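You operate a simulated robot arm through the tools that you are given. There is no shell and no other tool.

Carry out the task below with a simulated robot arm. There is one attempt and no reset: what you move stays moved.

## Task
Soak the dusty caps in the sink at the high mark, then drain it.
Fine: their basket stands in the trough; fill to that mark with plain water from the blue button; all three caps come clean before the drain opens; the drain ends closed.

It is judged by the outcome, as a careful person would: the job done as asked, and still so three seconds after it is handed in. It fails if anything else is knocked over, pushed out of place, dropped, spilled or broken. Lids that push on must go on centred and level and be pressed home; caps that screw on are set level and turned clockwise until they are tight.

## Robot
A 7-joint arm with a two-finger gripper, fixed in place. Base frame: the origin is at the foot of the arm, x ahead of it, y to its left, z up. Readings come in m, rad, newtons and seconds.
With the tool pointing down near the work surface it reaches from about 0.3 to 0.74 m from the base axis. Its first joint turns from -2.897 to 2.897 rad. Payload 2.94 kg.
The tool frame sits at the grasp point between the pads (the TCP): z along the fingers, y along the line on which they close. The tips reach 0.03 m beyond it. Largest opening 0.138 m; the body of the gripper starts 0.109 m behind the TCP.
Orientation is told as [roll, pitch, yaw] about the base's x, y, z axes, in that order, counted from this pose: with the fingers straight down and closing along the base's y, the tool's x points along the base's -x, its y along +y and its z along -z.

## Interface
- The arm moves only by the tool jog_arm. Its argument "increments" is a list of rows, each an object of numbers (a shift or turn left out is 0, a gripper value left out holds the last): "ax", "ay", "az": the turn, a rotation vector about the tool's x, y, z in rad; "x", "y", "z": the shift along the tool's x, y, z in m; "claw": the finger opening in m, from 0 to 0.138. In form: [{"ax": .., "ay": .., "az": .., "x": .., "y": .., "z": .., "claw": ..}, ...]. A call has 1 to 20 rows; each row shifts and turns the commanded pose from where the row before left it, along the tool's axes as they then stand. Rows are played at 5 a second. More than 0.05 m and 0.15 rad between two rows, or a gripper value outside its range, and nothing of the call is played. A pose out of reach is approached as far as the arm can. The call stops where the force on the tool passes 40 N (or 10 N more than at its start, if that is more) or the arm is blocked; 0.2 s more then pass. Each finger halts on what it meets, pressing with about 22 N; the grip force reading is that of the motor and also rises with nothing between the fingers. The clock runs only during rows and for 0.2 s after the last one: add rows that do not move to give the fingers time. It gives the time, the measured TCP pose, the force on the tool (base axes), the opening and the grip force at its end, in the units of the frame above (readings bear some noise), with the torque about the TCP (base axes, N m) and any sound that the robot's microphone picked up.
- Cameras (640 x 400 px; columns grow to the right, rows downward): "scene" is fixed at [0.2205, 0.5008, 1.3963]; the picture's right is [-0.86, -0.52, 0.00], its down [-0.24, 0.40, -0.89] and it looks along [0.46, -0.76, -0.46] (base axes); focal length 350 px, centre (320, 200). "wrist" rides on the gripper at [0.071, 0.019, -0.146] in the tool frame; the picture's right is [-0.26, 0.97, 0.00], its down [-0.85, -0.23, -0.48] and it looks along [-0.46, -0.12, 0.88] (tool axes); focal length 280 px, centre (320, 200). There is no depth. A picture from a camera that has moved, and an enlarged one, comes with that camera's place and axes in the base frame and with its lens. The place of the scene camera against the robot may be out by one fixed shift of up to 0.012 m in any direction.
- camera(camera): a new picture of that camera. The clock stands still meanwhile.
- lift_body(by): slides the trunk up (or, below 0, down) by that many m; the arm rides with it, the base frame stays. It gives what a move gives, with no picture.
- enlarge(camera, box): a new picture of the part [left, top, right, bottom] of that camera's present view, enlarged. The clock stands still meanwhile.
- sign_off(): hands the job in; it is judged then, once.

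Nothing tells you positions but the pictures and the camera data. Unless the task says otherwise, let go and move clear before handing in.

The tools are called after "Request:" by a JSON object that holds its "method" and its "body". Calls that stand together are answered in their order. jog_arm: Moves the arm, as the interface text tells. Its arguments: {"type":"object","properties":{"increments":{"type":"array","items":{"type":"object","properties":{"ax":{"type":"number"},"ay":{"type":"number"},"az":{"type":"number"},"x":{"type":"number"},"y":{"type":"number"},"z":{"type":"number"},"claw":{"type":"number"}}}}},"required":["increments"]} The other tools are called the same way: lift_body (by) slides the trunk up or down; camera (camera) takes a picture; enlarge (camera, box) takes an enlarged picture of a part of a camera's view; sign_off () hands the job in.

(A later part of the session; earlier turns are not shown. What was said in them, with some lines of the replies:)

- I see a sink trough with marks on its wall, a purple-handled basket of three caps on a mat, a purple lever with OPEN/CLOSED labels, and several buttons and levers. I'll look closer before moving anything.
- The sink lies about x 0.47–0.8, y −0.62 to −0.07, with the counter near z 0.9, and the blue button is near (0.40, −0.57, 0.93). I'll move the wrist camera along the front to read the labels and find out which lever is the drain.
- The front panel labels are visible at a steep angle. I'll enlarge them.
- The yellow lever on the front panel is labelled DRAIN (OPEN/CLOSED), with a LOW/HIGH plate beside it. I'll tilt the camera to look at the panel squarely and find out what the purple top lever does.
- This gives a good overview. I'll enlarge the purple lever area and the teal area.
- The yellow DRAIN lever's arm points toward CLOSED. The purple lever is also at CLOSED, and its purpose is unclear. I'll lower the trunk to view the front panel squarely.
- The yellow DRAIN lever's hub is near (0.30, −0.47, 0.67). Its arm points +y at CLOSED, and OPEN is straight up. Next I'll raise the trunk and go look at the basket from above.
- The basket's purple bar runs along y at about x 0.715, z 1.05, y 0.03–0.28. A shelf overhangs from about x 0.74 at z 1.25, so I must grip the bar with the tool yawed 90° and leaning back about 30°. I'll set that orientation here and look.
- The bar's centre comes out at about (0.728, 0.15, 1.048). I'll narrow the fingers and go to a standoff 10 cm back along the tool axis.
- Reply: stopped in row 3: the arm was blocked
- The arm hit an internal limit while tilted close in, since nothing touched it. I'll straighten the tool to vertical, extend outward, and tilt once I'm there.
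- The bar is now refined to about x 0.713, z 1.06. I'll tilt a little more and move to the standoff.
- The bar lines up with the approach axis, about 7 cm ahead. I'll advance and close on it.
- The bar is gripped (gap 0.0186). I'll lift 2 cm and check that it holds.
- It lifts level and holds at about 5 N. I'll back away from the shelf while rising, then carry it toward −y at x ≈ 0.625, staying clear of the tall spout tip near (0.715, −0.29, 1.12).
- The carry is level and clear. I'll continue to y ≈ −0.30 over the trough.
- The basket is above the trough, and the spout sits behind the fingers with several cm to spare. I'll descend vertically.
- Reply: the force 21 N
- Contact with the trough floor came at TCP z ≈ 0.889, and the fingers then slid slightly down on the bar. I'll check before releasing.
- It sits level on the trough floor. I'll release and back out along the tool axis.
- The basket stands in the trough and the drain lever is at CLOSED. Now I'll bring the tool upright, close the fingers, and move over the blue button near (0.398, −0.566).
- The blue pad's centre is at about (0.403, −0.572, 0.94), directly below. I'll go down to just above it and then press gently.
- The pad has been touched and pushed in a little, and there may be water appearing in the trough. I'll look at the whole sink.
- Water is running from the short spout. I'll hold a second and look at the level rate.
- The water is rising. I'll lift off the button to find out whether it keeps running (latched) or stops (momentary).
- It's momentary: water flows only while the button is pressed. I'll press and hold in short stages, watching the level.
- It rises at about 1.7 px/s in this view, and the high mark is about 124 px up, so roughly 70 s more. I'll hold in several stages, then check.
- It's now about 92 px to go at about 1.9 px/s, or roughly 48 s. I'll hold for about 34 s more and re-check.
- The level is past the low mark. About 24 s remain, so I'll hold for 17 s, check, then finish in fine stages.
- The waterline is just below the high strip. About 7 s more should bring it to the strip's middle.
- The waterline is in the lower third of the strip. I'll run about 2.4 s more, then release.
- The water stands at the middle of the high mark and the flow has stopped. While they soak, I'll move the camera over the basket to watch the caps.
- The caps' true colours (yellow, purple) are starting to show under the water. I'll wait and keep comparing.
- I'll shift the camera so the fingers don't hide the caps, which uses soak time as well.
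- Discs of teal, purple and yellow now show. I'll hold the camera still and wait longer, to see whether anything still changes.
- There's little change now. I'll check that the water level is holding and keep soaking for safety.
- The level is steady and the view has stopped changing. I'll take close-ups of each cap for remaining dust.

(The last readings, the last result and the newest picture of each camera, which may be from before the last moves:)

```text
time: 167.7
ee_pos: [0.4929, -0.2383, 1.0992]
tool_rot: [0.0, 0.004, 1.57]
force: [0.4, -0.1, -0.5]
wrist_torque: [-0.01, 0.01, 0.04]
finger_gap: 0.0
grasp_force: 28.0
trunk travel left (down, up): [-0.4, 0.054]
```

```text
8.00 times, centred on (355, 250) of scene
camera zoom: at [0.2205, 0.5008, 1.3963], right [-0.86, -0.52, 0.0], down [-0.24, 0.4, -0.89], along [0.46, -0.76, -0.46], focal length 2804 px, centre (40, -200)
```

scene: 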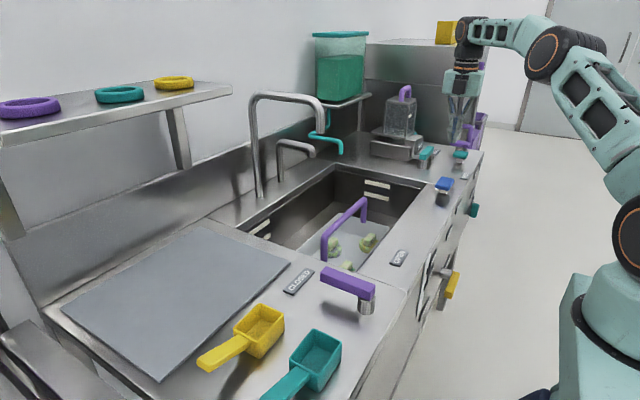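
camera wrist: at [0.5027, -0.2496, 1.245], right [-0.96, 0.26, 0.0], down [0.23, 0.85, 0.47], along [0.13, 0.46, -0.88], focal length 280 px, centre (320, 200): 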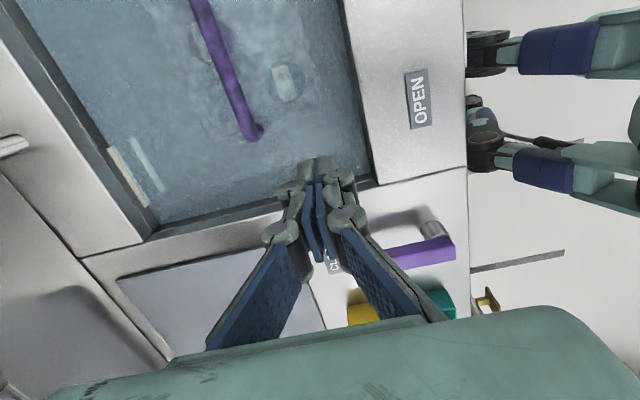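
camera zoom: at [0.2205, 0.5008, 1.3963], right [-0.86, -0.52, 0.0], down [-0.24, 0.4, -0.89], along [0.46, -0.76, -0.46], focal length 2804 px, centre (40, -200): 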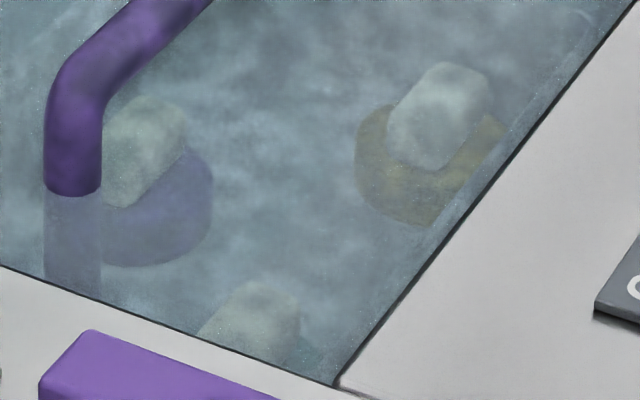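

Teal and purple look uniform, but the yellow cap shows faint mottling. I'll move slightly to view the yellow one directly while soaking continues.

Request:
{"method": "jog_arm", "body": {"increments": [{"x": 0.03}, {"x": 0.03}, {}, {}, {}, {}, {}, {}, {}, {}, {}, {}, {}, {}, {}, {}, {}, {}, {}, {}]}}

Request:
{"method": "enlarge", "body": {"camera": "wrist", "box": [180, 40, 340, 140]}}

Request:
{"method": "jog_arm", "body": {"increments": [{}, {}, {}, {}, {}, {}, {}, {}, {}, {}, {}, {}, {}, {}, {}, {}, {}, {}, {}, {}]}}

Request:
{"method": "jog_arm", "body": {"increments": [{}, {}, {}, {}, {}, {}, {}, {}, {}, {}, {}, {}, {}, {}, {}, {}, {}, {}, {}, {}]}}

Request:
{"method": "jog_arm", "body": {"increments": [{}, {}, {}, {}, {}, {}, {}, {}, {}, {}, {}, {}, {}, {}, {}, {}, {}, {}, {}, {}]}}

Request:
{"method": "enlarge", "body": {"camera": "wrist", "box": [180, 40, 340, 140]}}

Request:
{"method": "enlarge", "body": {"camera": "scene", "box": [325, 225, 385, 275]}}

```text
time: 171.9
ee_pos: [0.4918, -0.2989, 1.1002]
tool_rot: [-0.001, 0.004, 1.57]
force: [0.0, 0.0, -0.3]
wrist_torque: [0.01, -0.02, 0.0]
finger_gap: 0.0001
grasp_force: 28.8
trunk travel left (down, up): [-0.4, 0.054]
```

```text
4.00 times, centred on (260, 90) of wrist
camera zoom: at [0.4733, -0.3682, 1.247], right [-0.96, 0.26, 0.0], down [0.23, 0.85, 0.47], along [0.13, 0.46, -0.88], focal length 1122 px, centre (560, 640)
```

zoom: 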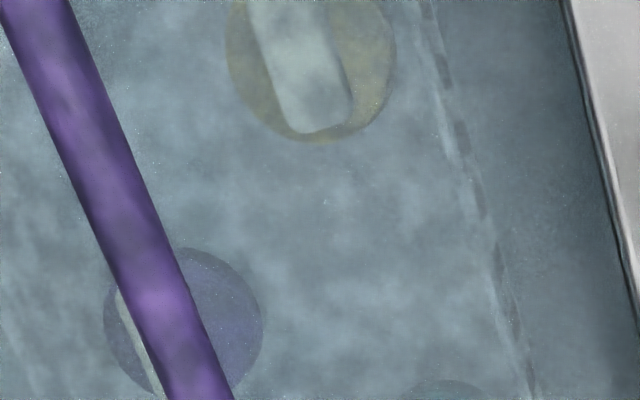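

```text
time: 176.1
ee_pos: [0.4923, -0.2981, 1.1011]
tool_rot: [-0.001, 0.004, 1.569]
force: [0.6, -0.1, 0.4]
wrist_torque: [-0.03, 0.0, -0.03]
finger_gap: 0.0
grasp_force: 28.5
trunk travel left (down, up): [-0.4, 0.054]
```

```text
time: 180.3
ee_pos: [0.4931, -0.298, 1.1008]
tool_rot: [0.001, 0.002, 1.569]
force: [-0.7, -0.1, 0.7]
wrist_torque: [0.03, 0.02, -0.01]
finger_gap: 0.0
grasp_force: 28.1
trunk travel left (down, up): [-0.4, 0.054]
```

```text
time: 184.5
ee_pos: [0.492, -0.2978, 1.1]
tool_rot: [-0.001, 0.002, 1.569]
force: [0.6, 0.8, 0.8]
wrist_torque: [0.01, 0.02, 0.02]
finger_gap: 0.0003
grasp_force: 28.7
trunk travel left (down, up): [-0.4, 0.054]
```

```text
4.00 times, centred on (260, 90) of wrist
camera zoom: at [0.4733, -0.3682, 1.247], right [-0.96, 0.26, 0.0], down [0.23, 0.85, 0.47], along [0.13, 0.46, -0.88], focal length 1122 px, centre (560, 640)
```

zoom: 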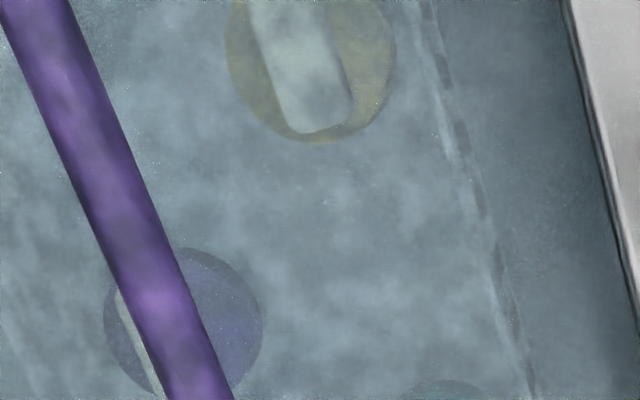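

```text
8.00 times, centred on (355, 250) of scene
camera zoom: at [0.2205, 0.5008, 1.3963], right [-0.86, -0.52, 0.0], down [-0.24, 0.4, -0.89], along [0.46, -0.76, -0.46], focal length 2804 px, centre (40, -200)
```

zoom: 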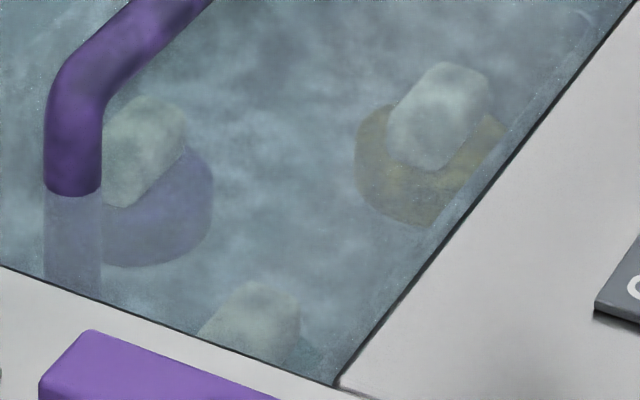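

All three discs now look uniform in teal, purple and yellow, and nothing has changed over 40 s, so they are clean. Next is the drain lever: I need the tool nearly horizontal, pointing at the front panel, so I'll back out to the front, turn yaw to 0, and test tilting there.

Request:
{"method": "jog_arm", "body": {"increments": [{"z": -0.03, "y": 0.03}, {"z": -0.03, "y": 0.04}, {"y": 0.04, "x": 0.02}, {"y": 0.04, "x": 0.02}, {"y": 0.04, "x": 0.02}, {"y": 0.04, "x": 0.02}, {"y": 0.02, "x": 0.02}, {"az": 0.15}, {"az": 0.15}, {"az": 0.15}, {"az": 0.15}, {"az": 0.15}, {"az": 0.15}, {"az": 0.15}, {"az": 0.15}, {"az": 0.15}, {"az": 0.15}, {"az": 0.07}, {}]}}

Request:
{"method": "jog_arm", "body": {"increments": [{"ay": -0.15}, {"ay": -0.15}, {"ay": -0.15}, {"ay": -0.15}, {"ay": -0.1}, {}]}}

Request:
{"method": "camera", "body": {"camera": "wrist"}}

Request:
{"method": "camera", "body": {"camera": "scene"}}

```text
time: 188.5
ee_pos: [0.2416, -0.3983, 1.1595]
tool_rot: [-0.003, 0.001, -0.004]
force: [-0.5, 0.4, 0.5]
wrist_torque: [-0.01, 0.01, -0.01]
finger_gap: 0.0001
grasp_force: 28.1
trunk travel left (down, up): [-0.4, 0.054]
```

```text
time: 189.9
ee_pos: [0.2426, -0.3989, 1.1603]
tool_rot: [-0.006, -0.702, 0.003]
force: [0.0, 0.4, 0.1]
wrist_torque: [0.0, 0.01, 0.0]
finger_gap: 0.0001
grasp_force: 28.7
trunk travel left (down, up): [-0.4, 0.054]
```

```text
taken
camera wrist: at [0.0947, -0.3785, 1.2266], right [0.2, 0.97, 0.17], down [0.34, -0.23, 0.91], along [0.92, -0.13, -0.38], focal length 280 px, centre (320, 200)
```

wrist: 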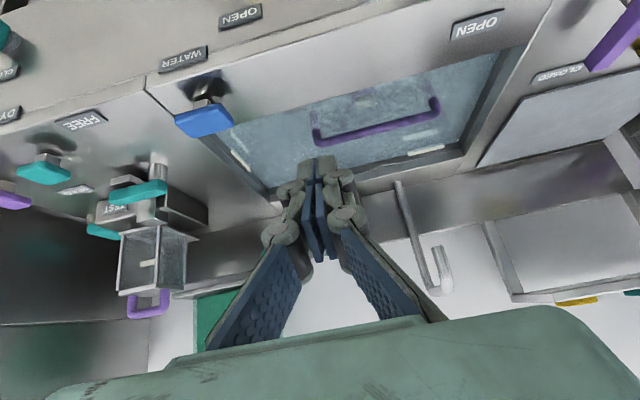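

```text
taken
```

scene: 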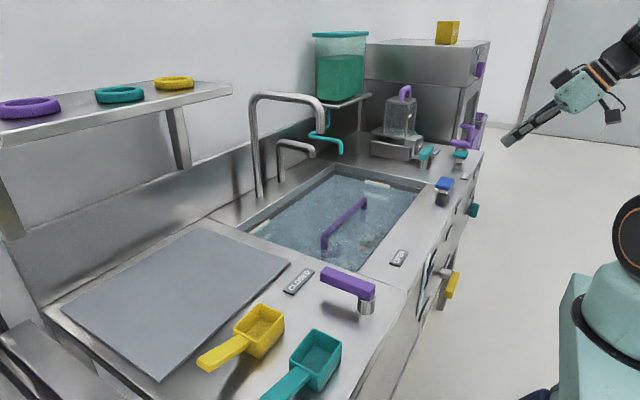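

Tilt to 0.7 works. I'll continue to about 1.2 rad.

Request:
{"method": "jog_arm", "body": {"increments": [{"ay": -0.13}, {"ay": -0.13}, {"ay": -0.13}, {"ay": -0.13}, {}]}}

Request:
{"method": "camera", "body": {"camera": "scene"}}

```text
time: 191.1
ee_pos: [0.2422, -0.3992, 1.1602]
tool_rot: [-0.01, -1.223, 0.011]
force: [-0.6, 0.4, 0.3]
wrist_torque: [-0.01, 0.01, 0.02]
finger_gap: 0.0003
grasp_force: 28.6
trunk travel left (down, up): [-0.4, 0.054]
```

```text
taken
```

scene: 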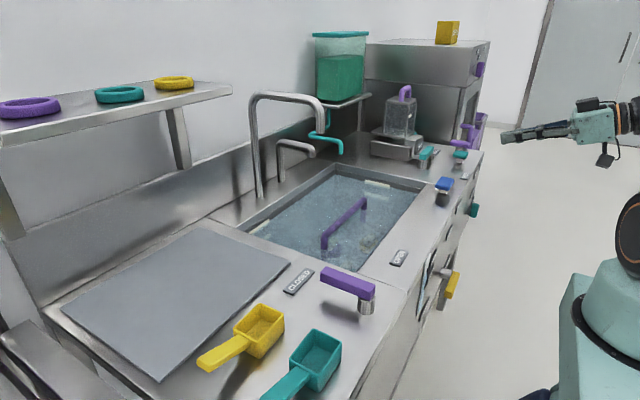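

The horizontal pose works. I'll lower the trunk to bring the hand to lever height, stopping above it to look.

Request:
{"method": "lift_body", "body": {"by": -0.3}}

Request:
{"method": "camera", "body": {"camera": "wrist"}}

Request:
{"method": "camera", "body": {"camera": "scene"}}

```text
time: 194.1
ee_pos: [0.2413, -0.3994, 0.8611]
tool_rot: [-0.012, -1.219, 0.007]
force: [-0.4, 0.0, 0.0]
wrist_torque: [-0.01, 0.01, 0.04]
finger_gap: 0.0
grasp_force: 28.4
trunk travel left (down, up): [-0.1, 0.354]
```

```text
taken
camera wrist: at [0.0814, -0.379, 0.8441], right [0.09, 0.97, 0.24], down [-0.16, -0.23, 0.96], along [0.98, -0.12, 0.13], focal length 280 px, centre (320, 200)
```

wrist: 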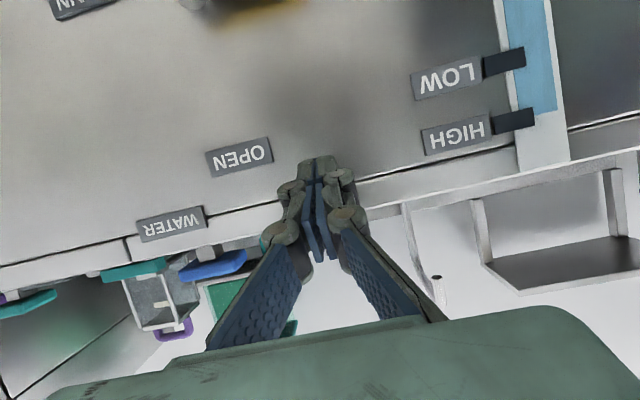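

```text
taken
```

scene: 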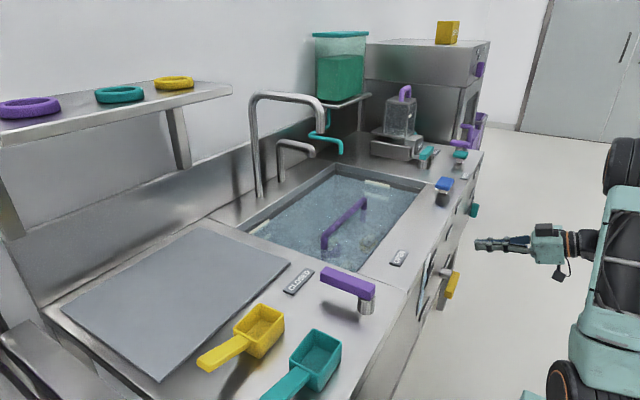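

The front sight glass shows the water right at the HIGH pointer. I'll lower further to bring the yellow lever into view.

Request:
{"method": "jog_arm", "body": {"increments": [{"z": -0.02}, {"z": -0.02}, {}]}}

Request:
{"method": "lift_body", "body": {"by": -0.1}}

Request:
{"method": "camera", "body": {"camera": "wrist"}}

Request:
{"method": "camera", "body": {"camera": "scene"}}

```text
time: 194.9
ee_pos: [0.2033, -0.3996, 0.8735]
tool_rot: [-0.012, -1.221, 0.009]
force: [-0.5, -0.9, -0.5]
wrist_torque: [0.0, -0.01, 0.03]
finger_gap: 0.0
grasp_force: 28.4
trunk travel left (down, up): [-0.1, 0.354]
```

```text
time: 196.2
ee_pos: [0.2043, -0.3986, 0.7733]
tool_rot: [-0.011, -1.221, 0.011]
force: [0.1, -0.9, -0.6]
wrist_torque: [0.0, 0.04, 0.02]
finger_gap: 0.0002
grasp_force: 28.5
trunk travel left (down, up): [0.0, 0.454]
```

```text
taken
camera wrist: at [0.0437, -0.3788, 0.7572], right [0.09, 0.97, 0.24], down [-0.16, -0.23, 0.96], along [0.98, -0.12, 0.13], focal length 280 px, centre (320, 200)
```

wrist: 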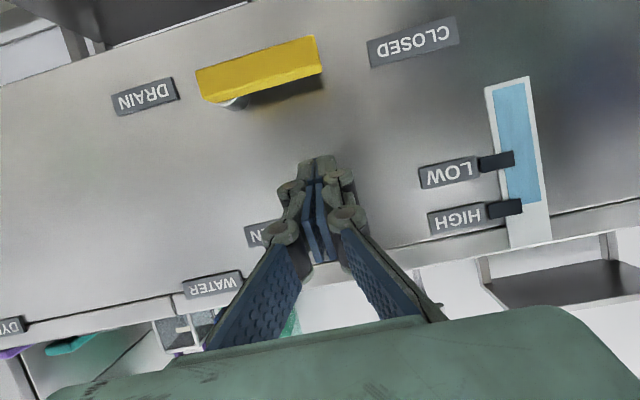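

```text
taken
```

scene: 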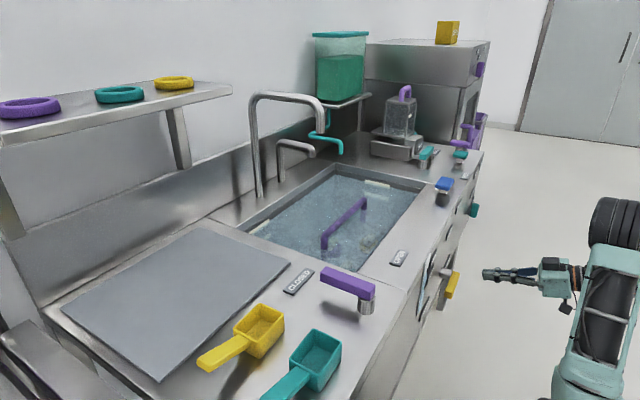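

The bar runs y −0.48 to −0.38 at x ≈ 0.29, z ≈ 0.673, with the hub near y −0.47; CLOSED is level toward +y and OPEN straight up. I'll make the tool fully horizontal and drop below the bar, still in front of it.

Request:
{"method": "jog_arm", "body": {"increments": [{"ay": -0.14}, {"ay": -0.14}, {"x": 0.03}, {"x": 0.03}, {"x": 0.03}, {"x": 0.03}, {"x": 0.018}, {}]}}

Request:
{"method": "camera", "body": {"camera": "wrist"}}

Request:
{"method": "camera", "body": {"camera": "scene"}}

```text
time: 198.0
ee_pos: [0.1956, -0.3973, 0.635]
tool_rot: [-0.052, -1.499, 0.05]
force: [0.3, -0.1, 0.1]
wrist_torque: [0.03, -0.03, 0.01]
finger_gap: 0.0001
grasp_force: 28.2
trunk travel left (down, up): [0.0, 0.454]
```

```text
taken
camera wrist: at [0.0458, -0.3783, 0.5746], right [0.02, 0.97, 0.26], down [-0.41, -0.23, 0.88], along [0.91, -0.12, 0.4], focal length 280 px, centre (320, 200)
```

wrist: 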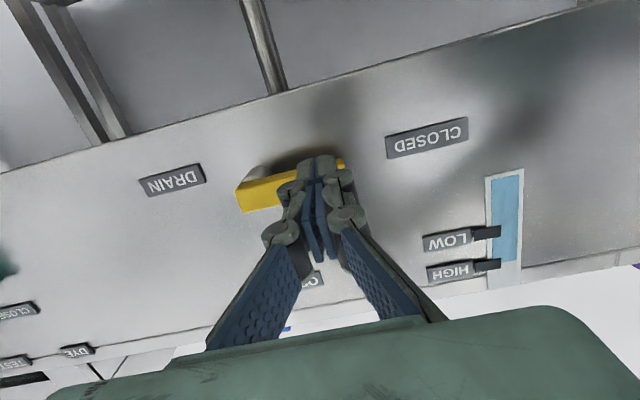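

```text
taken
```

scene: 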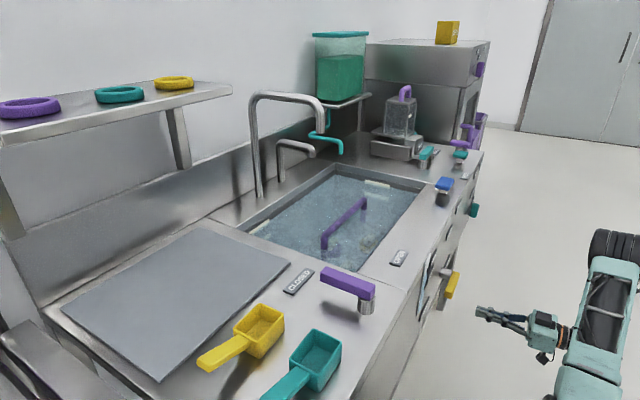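

Refined: bar centre at z ≈ 0.667, front face x ≈ 0.30, panel x ≈ 0.345. I'll slide the closed fingertips in underneath the bar.

Request:
{"method": "jog_arm", "body": {"increments": [{"x": 0.006}, {"z": 0.03}, {"z": 0.03}, {"z": 0.02}, {"z": 0.015}, {}]}}

Request:
{"method": "camera", "body": {"camera": "wrist"}}

Request:
{"method": "enlarge", "body": {"camera": "scene", "box": [380, 220, 540, 340]}}

```text
time: 199.4
ee_pos: [0.2898, -0.3991, 0.6214]
tool_rot: [-0.048, -1.5, 0.047]
force: [-0.1, 0.6, -0.6]
wrist_torque: [0.05, -0.01, 0.02]
finger_gap: 0.0
grasp_force: 28.2
trunk travel left (down, up): [0.0, 0.454]
```

```text
taken
camera wrist: at [0.1399, -0.3798, 0.5626], right [0.02, 0.97, 0.26], down [-0.41, -0.23, 0.88], along [0.91, -0.12, 0.4], focal length 280 px, centre (320, 200)
```

wrist: 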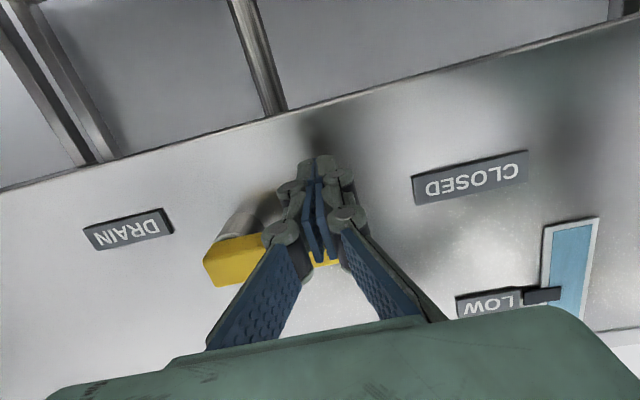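

```text
3.33 times, centred on (460, 280) of scene
camera zoom: at [0.2205, 0.5008, 1.3963], right [-0.86, -0.52, 0.0], down [-0.24, 0.4, -0.89], along [0.46, -0.76, -0.46], focal length 1168 px, centre (-147, -67)
```

zoom: 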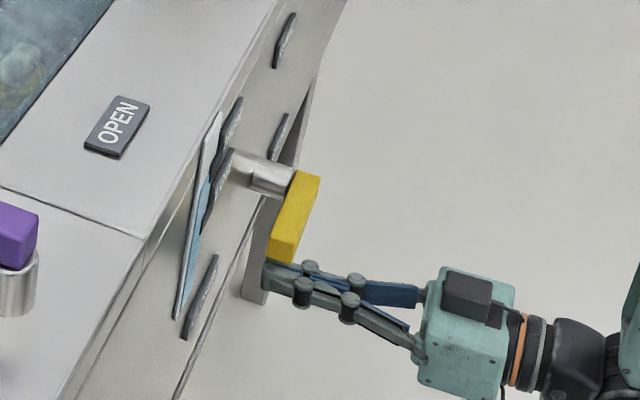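

The fingertips are under the lever's end. Before opening, I'll take one last look at the caps through the water.

Request:
{"method": "enlarge", "body": {"camera": "scene", "box": [325, 225, 385, 275]}}

Request:
{"method": "enlarge", "body": {"camera": "scene", "box": [300, 190, 400, 260]}}

```text
8.00 times, centred on (355, 250) of scene
camera zoom: at [0.2205, 0.5008, 1.3963], right [-0.86, -0.52, 0.0], down [-0.24, 0.4, -0.89], along [0.46, -0.76, -0.46], focal length 2804 px, centre (40, -200)
```

zoom: 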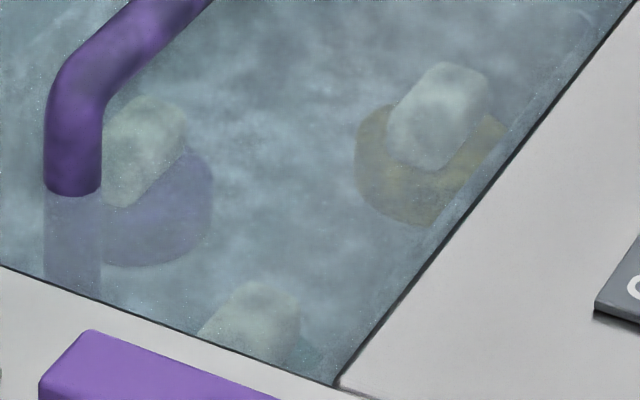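

```text
5.71 times, centred on (350, 225) of scene
camera zoom: at [0.2205, 0.5008, 1.3963], right [-0.86, -0.52, 0.0], down [-0.24, 0.4, -0.89], along [0.46, -0.76, -0.46], focal length 2003 px, centre (149, 57)
```

zoom: 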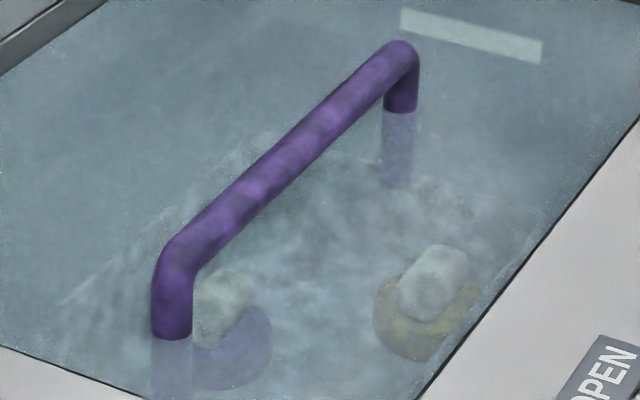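

The caps look unchanged and clean. Now I'll push the drain lever's end up along its arc in small steps.

Request:
{"method": "jog_arm", "body": {"increments": [{"y": -0.012, "x": -0.0106}, {"y": 0.001, "x": -0.012}, {"y": 0.004, "x": -0.016}, {}]}}

Request:
{"method": "enlarge", "body": {"camera": "scene", "box": [380, 220, 540, 340]}}

Request:
{"method": "camera", "body": {"camera": "wrist"}}

```text
time: 200.4
ee_pos: [0.2911, -0.4073, 0.6626]
tool_rot: [-0.052, -1.502, 0.05]
force: [0.8, 0.5, 0.1]
wrist_torque: [0.01, -0.03, 0.0]
finger_gap: 0.0001
grasp_force: 29.1
trunk travel left (down, up): [0.0, 0.454]
```

```text
3.33 times, centred on (460, 280) of scene
camera zoom: at [0.2205, 0.5008, 1.3963], right [-0.86, -0.52, 0.0], down [-0.24, 0.4, -0.89], along [0.46, -0.76, -0.46], focal length 1168 px, centre (-147, -67)
```

zoom: 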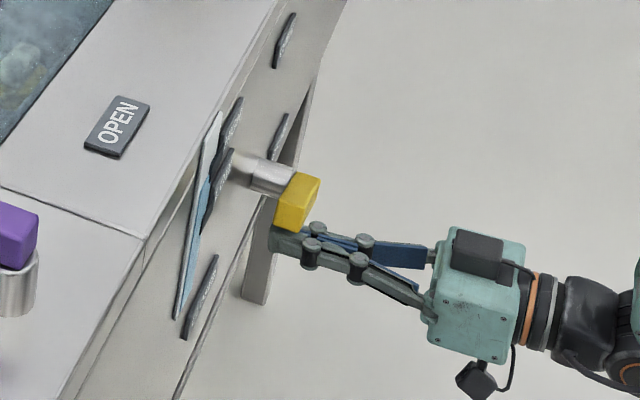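

```text
taken
camera wrist: at [0.1416, -0.3874, 0.6024], right [0.02, 0.97, 0.26], down [-0.41, -0.23, 0.88], along [0.91, -0.12, 0.4], focal length 280 px, centre (320, 200)
```

wrist: 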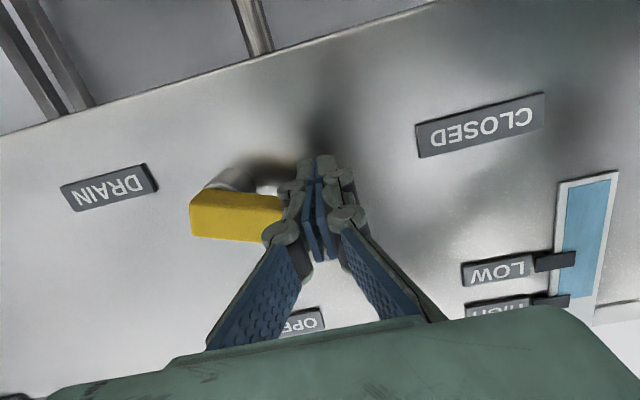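

The lever is turning freely. Continuing along the arc to vertical.

Request:
{"method": "jog_arm", "body": {"increments": [{"y": -0.0005, "x": -0.017}, {"y": -0.005, "x": -0.016}, {"y": -0.009, "x": -0.0145}, {"y": -0.012, "x": -0.0115}, {"y": -0.015, "x": -0.008}, {}]}}

Request:
{"method": "enlarge", "body": {"camera": "scene", "box": [380, 220, 540, 340]}}

Request:
{"method": "camera", "body": {"camera": "wrist"}}

Request:
{"method": "enlarge", "body": {"camera": "scene", "box": [240, 80, 460, 290]}}

```text
time: 201.8
ee_pos: [0.2959, -0.4482, 0.7289]
tool_rot: [-0.05, -1.499, 0.05]
force: [-0.1, -0.1, 0.7]
wrist_torque: [-0.01, 0.03, -0.01]
finger_gap: 0.0
grasp_force: 28.2
trunk travel left (down, up): [0.0, 0.454]
```

```text
3.33 times, centred on (460, 280) of scene
camera zoom: at [0.2205, 0.5008, 1.3963], right [-0.86, -0.52, 0.0], down [-0.24, 0.4, -0.89], along [0.46, -0.76, -0.46], focal length 1168 px, centre (-147, -67)
```

zoom: 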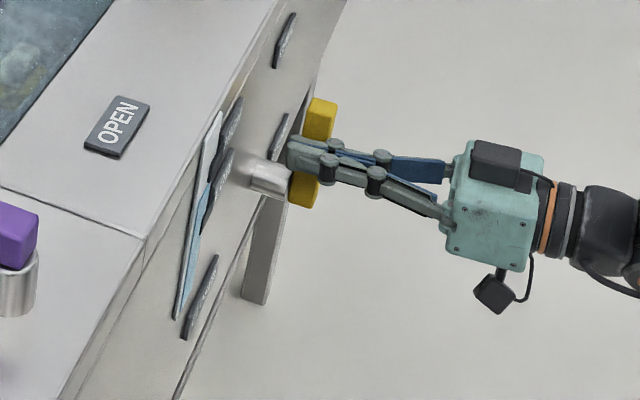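

```text
taken
camera wrist: at [0.1463, -0.4271, 0.6685], right [0.02, 0.97, 0.26], down [-0.41, -0.23, 0.88], along [0.91, -0.12, 0.4], focal length 280 px, centre (320, 200)
```

wrist: 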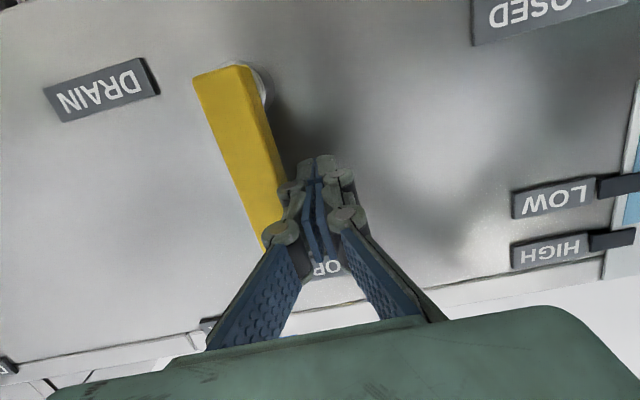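

```text
1.90 times, centred on (350, 185) of scene
camera zoom: at [0.2205, 0.5008, 1.3963], right [-0.86, -0.52, 0.0], down [-0.24, 0.4, -0.89], along [0.46, -0.76, -0.46], focal length 668 px, centre (263, 229)
```

zoom: 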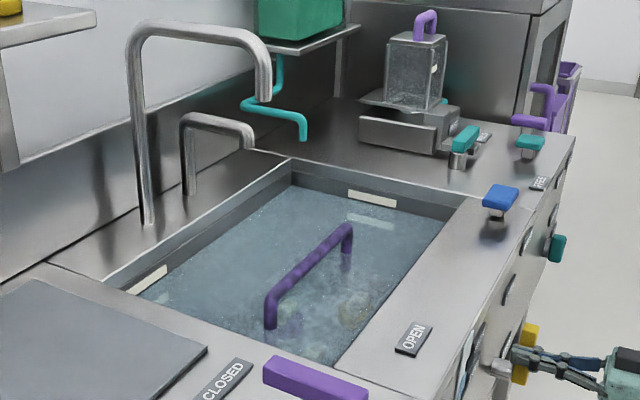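

The lever now stands at OPEN and the level is dropping. I'll pull the fingers back and shift them to the other side of the lever, ready to close it later, while the trough drains.

Request:
{"method": "jog_arm", "body": {"increments": [{"y": 0.004, "z": -0.03}, {"z": -0.03}, {"z": -0.03}, {"y": -0.03}, {"y": -0.04}, {}, {}, {}, {}, {}, {}, {}, {}, {}, {}, {}, {}, {}, {}, {}]}}

Request:
{"method": "enlarge", "body": {"camera": "scene", "box": [240, 80, 460, 290]}}

Request:
{"method": "camera", "body": {"camera": "wrist"}}

```text
time: 206.0
ee_pos: [0.2059, -0.5134, 0.7358]
tool_rot: [-0.047, -1.499, 0.048]
force: [-0.4, 0.3, 0.0]
wrist_torque: [0.04, 0.0, 0.01]
finger_gap: 0.0001
grasp_force: 28.9
trunk travel left (down, up): [0.0, 0.454]
```

```text
1.90 times, centred on (350, 185) of scene
camera zoom: at [0.2205, 0.5008, 1.3963], right [-0.86, -0.52, 0.0], down [-0.24, 0.4, -0.89], along [0.46, -0.76, -0.46], focal length 668 px, centre (263, 229)
```

zoom: 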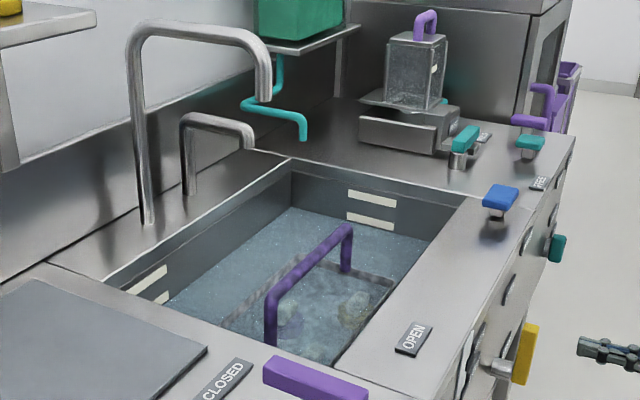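

```text
taken
camera wrist: at [0.057, -0.4933, 0.6756], right [0.02, 0.97, 0.26], down [-0.41, -0.23, 0.88], along [0.91, -0.12, 0.4], focal length 280 px, centre (320, 200)
```

wrist: 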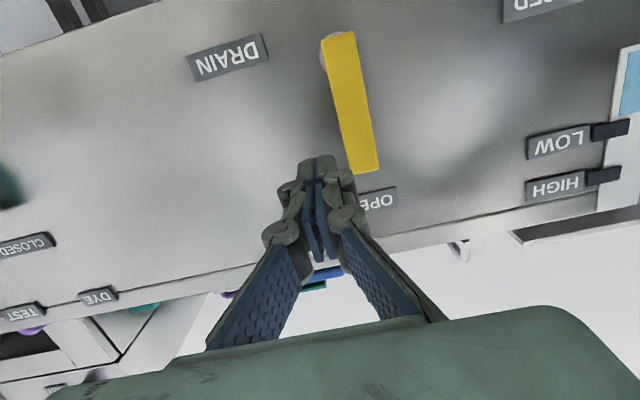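

It's draining quickly and the lever stays upright. I'll wait until it's empty.

Request:
{"method": "jog_arm", "body": {"increments": [{}, {}, {}, {}, {}, {}, {}, {}, {}, {}, {}, {}, {}, {}, {}, {}, {}, {}, {}, {}]}}

Request:
{"method": "jog_arm", "body": {"increments": [{}, {}, {}, {}, {}, {}, {}, {}, {}, {}, {}, {}, {}, {}, {}, {}, {}, {}, {}, {}]}}

Request:
{"method": "enlarge", "body": {"camera": "scene", "box": [240, 80, 460, 290]}}

Request:
{"method": "enlarge", "body": {"camera": "scene", "box": [300, 190, 400, 270]}}

```text
time: 210.2
ee_pos: [0.2053, -0.5125, 0.7351]
tool_rot: [-0.048, -1.498, 0.048]
force: [0.0, -0.4, -0.2]
wrist_torque: [0.01, 0.0, 0.0]
finger_gap: 0.0002
grasp_force: 28.7
trunk travel left (down, up): [0.0, 0.454]
```

```text
time: 214.4
ee_pos: [0.2074, -0.5125, 0.7351]
tool_rot: [-0.046, -1.498, 0.048]
force: [-0.4, -0.7, 0.1]
wrist_torque: [0.0, 0.01, -0.02]
finger_gap: 0.0
grasp_force: 28.1
trunk travel left (down, up): [0.0, 0.454]
```

```text
1.90 times, centred on (350, 185) of scene
camera zoom: at [0.2205, 0.5008, 1.3963], right [-0.86, -0.52, 0.0], down [-0.24, 0.4, -0.89], along [0.46, -0.76, -0.46], focal length 668 px, centre (263, 229)
```

zoom: 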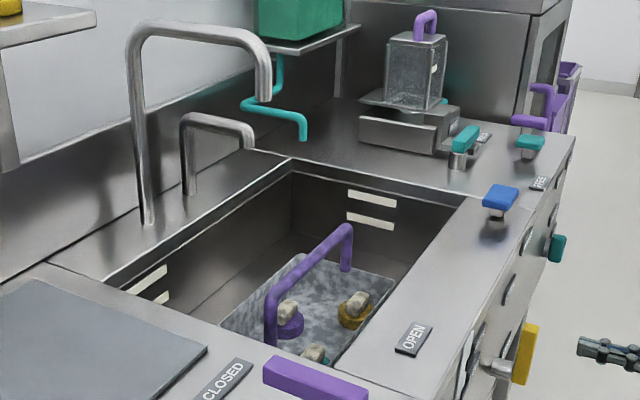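

```text
5.00 times, centred on (350, 230) of scene
camera zoom: at [0.2205, 0.5008, 1.3963], right [-0.86, -0.52, 0.0], down [-0.24, 0.4, -0.89], along [0.46, -0.76, -0.46], focal length 1752 px, centre (170, 50)
```

zoom: 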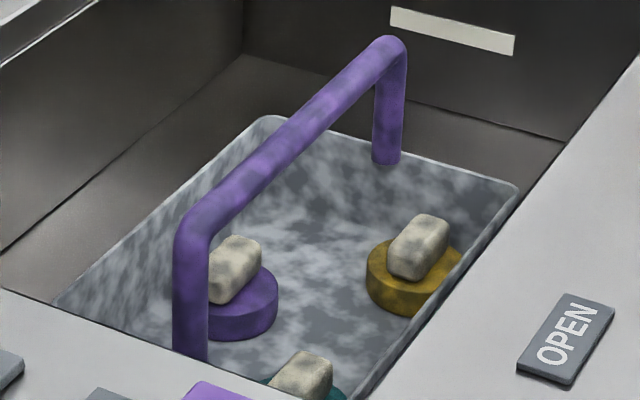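

The trough is empty and the caps show clean purple, yellow and teal with no green dust left, only wetness. I'll check the sight glass.

Request:
{"method": "camera", "body": {"camera": "wrist"}}

Request:
{"method": "enlarge", "body": {"camera": "scene", "box": [320, 130, 440, 230]}}

```text
taken
camera wrist: at [0.057, -0.4933, 0.6756], right [0.02, 0.97, 0.26], down [-0.41, -0.23, 0.88], along [0.91, -0.12, 0.4], focal length 280 px, centre (320, 200)
```

wrist: 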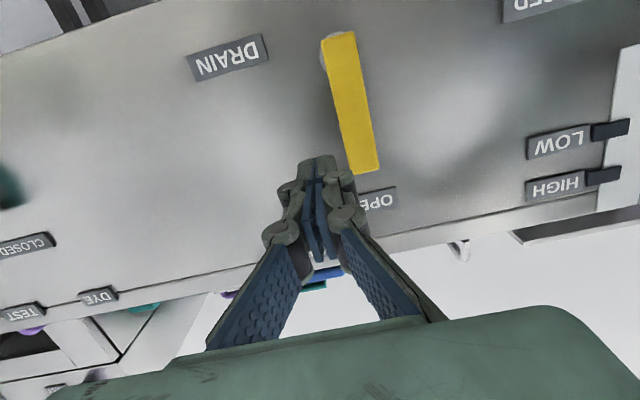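

```text
4.00 times, centred on (380, 180) of scene
camera zoom: at [0.2205, 0.5008, 1.3963], right [-0.86, -0.52, 0.0], down [-0.24, 0.4, -0.89], along [0.46, -0.76, -0.46], focal length 1402 px, centre (80, 280)
```

zoom: 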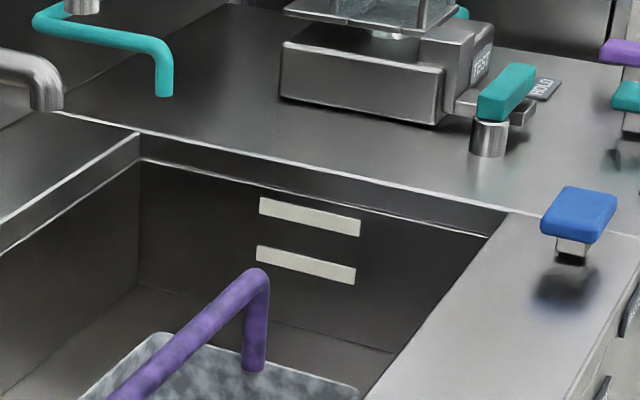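

The trough and gauge are empty. Now I'll insert the fingers on the −y side of the lever and push it back over to CLOSED.

Request:
{"method": "jog_arm", "body": {"increments": [{"y": -0.01}, {"z": 0.03}, {"z": 0.03}, {"z": 0.025}, {}, {"y": 0.0215, "x": 0.002}, {"y": 0.0163, "x": -0.004}, {"y": 0.0167, "x": 0.0005}, {"y": 0.016, "x": 0.005}, {}]}}

Request:
{"method": "enlarge", "body": {"camera": "scene", "box": [380, 220, 540, 340]}}

Request:
{"method": "camera", "body": {"camera": "wrist"}}

```text
time: 216.6
ee_pos: [0.2916, -0.4528, 0.7246]
tool_rot: [-0.052, -1.498, 0.051]
force: [-0.6, -0.2, 0.6]
wrist_torque: [0.01, -0.03, -0.01]
finger_gap: 0.0
grasp_force: 28.1
trunk travel left (down, up): [0.0, 0.454]
```

```text
3.33 times, centred on (460, 280) of scene
camera zoom: at [0.2205, 0.5008, 1.3963], right [-0.86, -0.52, 0.0], down [-0.24, 0.4, -0.89], along [0.46, -0.76, -0.46], focal length 1168 px, centre (-147, -67)
```

zoom: 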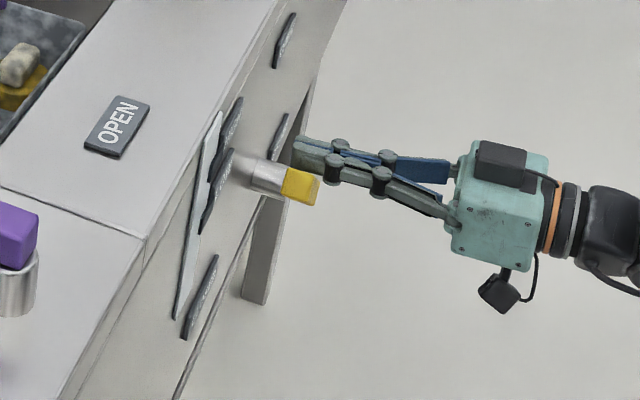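

```text
taken
camera wrist: at [0.1424, -0.4333, 0.6656], right [0.02, 0.97, 0.26], down [-0.41, -0.23, 0.88], along [0.91, -0.12, 0.4], focal length 280 px, centre (320, 200)
```

wrist: 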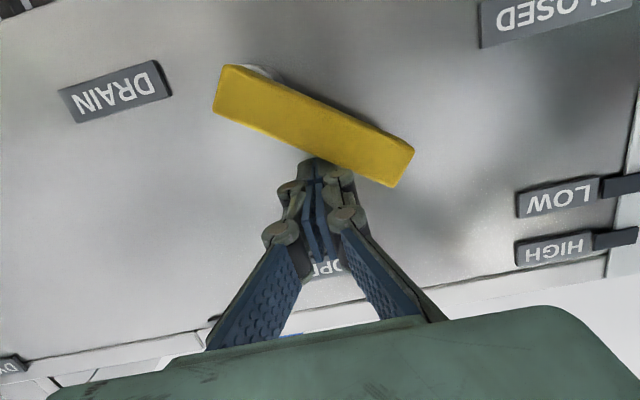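

Halfway over. I'll continue pushing along the arc, down to the horizontal CLOSED position.

Request:
{"method": "jog_arm", "body": {"increments": [{"y": 0.0145, "x": 0.0087}, {"y": 0.0115, "x": 0.0123}, {"y": 0.008, "x": 0.0147}, {}]}}

Request:
{"method": "camera", "body": {"camera": "wrist"}}

Request:
{"method": "enlarge", "body": {"camera": "scene", "box": [380, 220, 540, 340]}}

```text
time: 217.6
ee_pos: [0.2891, -0.42, 0.6913]
tool_rot: [-0.116, -1.503, 0.116]
force: [2.9, -6.9, 17.1]
wrist_torque: [-0.07, -0.45, -0.17]
finger_gap: 0.006
grasp_force: 28.4
trunk travel left (down, up): [0.0, 0.454]
```

```text
taken
camera wrist: at [0.1387, -0.4, 0.6304], right [0.02, 0.97, 0.25], down [-0.42, -0.22, 0.88], along [0.91, -0.12, 0.4], focal length 280 px, centre (320, 200)
```

wrist: 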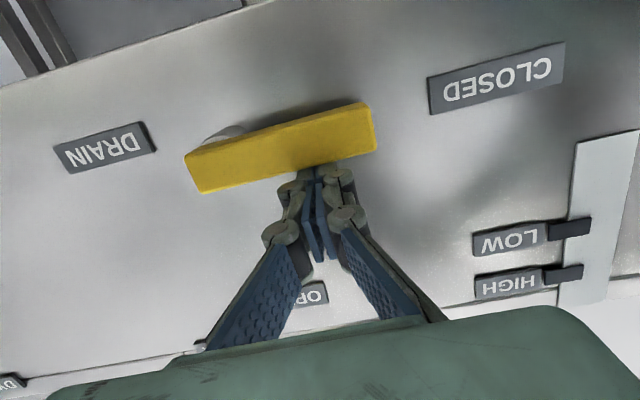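

```text
3.33 times, centred on (460, 280) of scene
camera zoom: at [0.2205, 0.5008, 1.3963], right [-0.86, -0.52, 0.0], down [-0.24, 0.4, -0.89], along [0.46, -0.76, -0.46], focal length 1168 px, centre (-147, -67)
```

zoom: 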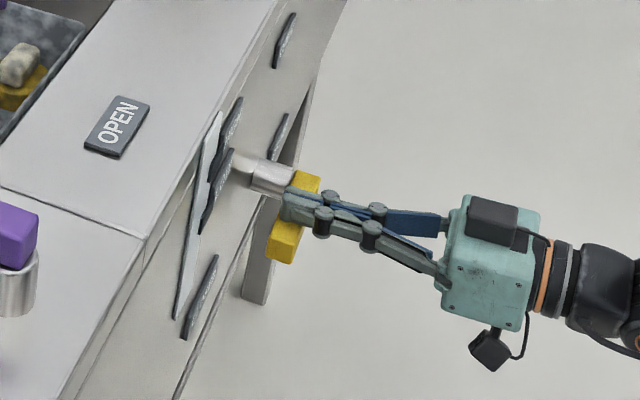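

The lever is against its CLOSED stop (17 N), level as at the start. I'll ease off, withdraw clear, and check everything.

Request:
{"method": "jog_arm", "body": {"increments": [{"x": -0.006}, {"x": -0.008}, {"z": -0.03}, {"z": -0.04}, {"z": -0.04}, {"x": -0.04}, {"x": -0.04}, {}, {}]}}

Request:
{"method": "camera", "body": {"camera": "wrist"}}

Request:
{"method": "camera", "body": {"camera": "scene"}}

Request:
{"method": "enlarge", "body": {"camera": "scene", "box": [380, 180, 480, 340]}}

Request:
{"method": "enlarge", "body": {"camera": "scene", "box": [240, 80, 460, 290]}}

```text
time: 219.6
ee_pos: [0.1837, -0.4173, 0.7918]
tool_rot: [-0.043, -1.5, 0.043]
force: [0.0, 0.0, 0.6]
wrist_torque: [-0.01, 0.01, -0.02]
finger_gap: 0.0001
grasp_force: 28.3
trunk travel left (down, up): [0.0, 0.454]
```

```text
taken
camera wrist: at [0.0346, -0.3977, 0.732], right [0.02, 0.97, 0.26], down [-0.41, -0.23, 0.88], along [0.91, -0.12, 0.4], focal length 280 px, centre (320, 200)
```

wrist: 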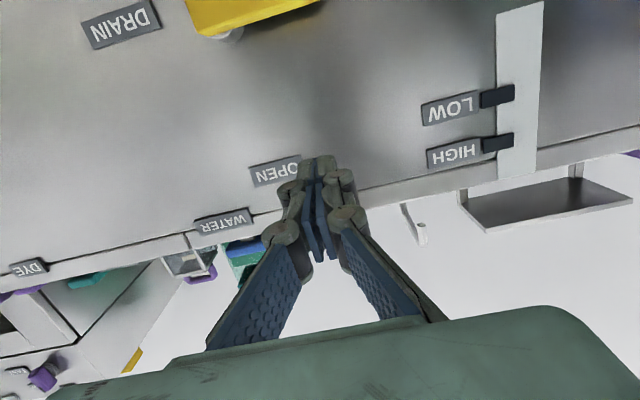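

```text
taken
```

scene: 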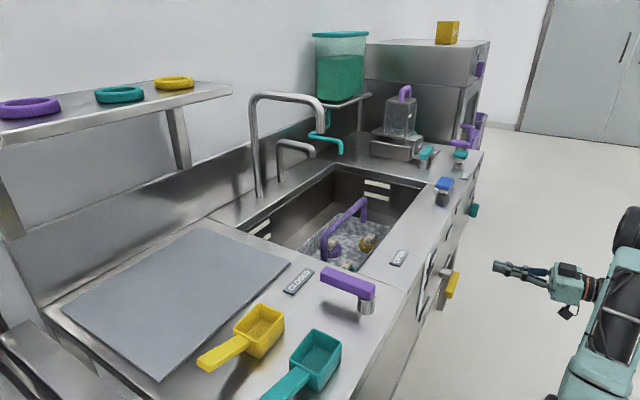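

```text
2.50 times, centred on (430, 260) of scene
camera zoom: at [0.2205, 0.5008, 1.3963], right [-0.86, -0.52, 0.0], down [-0.24, 0.4, -0.89], along [0.46, -0.76, -0.46], focal length 876 px, centre (45, 50)
```

zoom: 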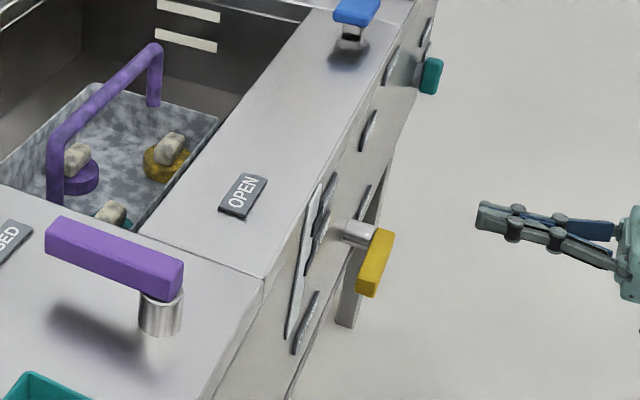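

```text
1.90 times, centred on (350, 185) of scene
camera zoom: at [0.2205, 0.5008, 1.3963], right [-0.86, -0.52, 0.0], down [-0.24, 0.4, -0.89], along [0.46, -0.76, -0.46], focal length 668 px, centre (263, 229)
```

zoom: 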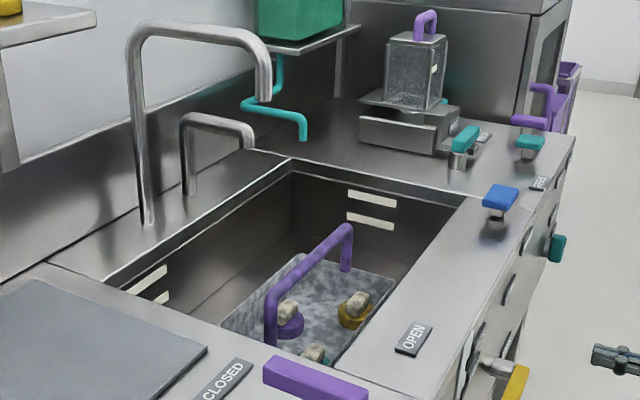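

The trough is empty, the drain lever is back exactly where it started at CLOSED, and the basket stands in the trough with clean purple, yellow and teal caps. Nothing else has moved and the arm is clear, so I'm handing in.

Request:
{"method": "sign_off", "body": {}}

```text
The job is handed in.
```

The three caps soaked at the high mark and came clean, the sink is drained, and the drain is closed again. I've handed the job in.

- **Fill:** The basket stands in the trough. I filled it with plain water by holding the blue button until the level reached the middle of the high mark, and the front sight glass agreed.
- **Soak:** The caps stayed at that level for about 85 seconds. By then they showed plain purple, yellow and teal and had stopped changing. After draining I saw no green dust on them, only wetness.
- **Drain:** I used the yellow DRAIN lever on the front panel. I opened it only after the caps looked clean, then pushed it back to its closed stop once the trough and sight glass were empty.
- **Everything else:** I left the purple OPEN/CLOSED lever on the counter alone, and saw nothing else moved or spilled. The arm is clear of the counter.
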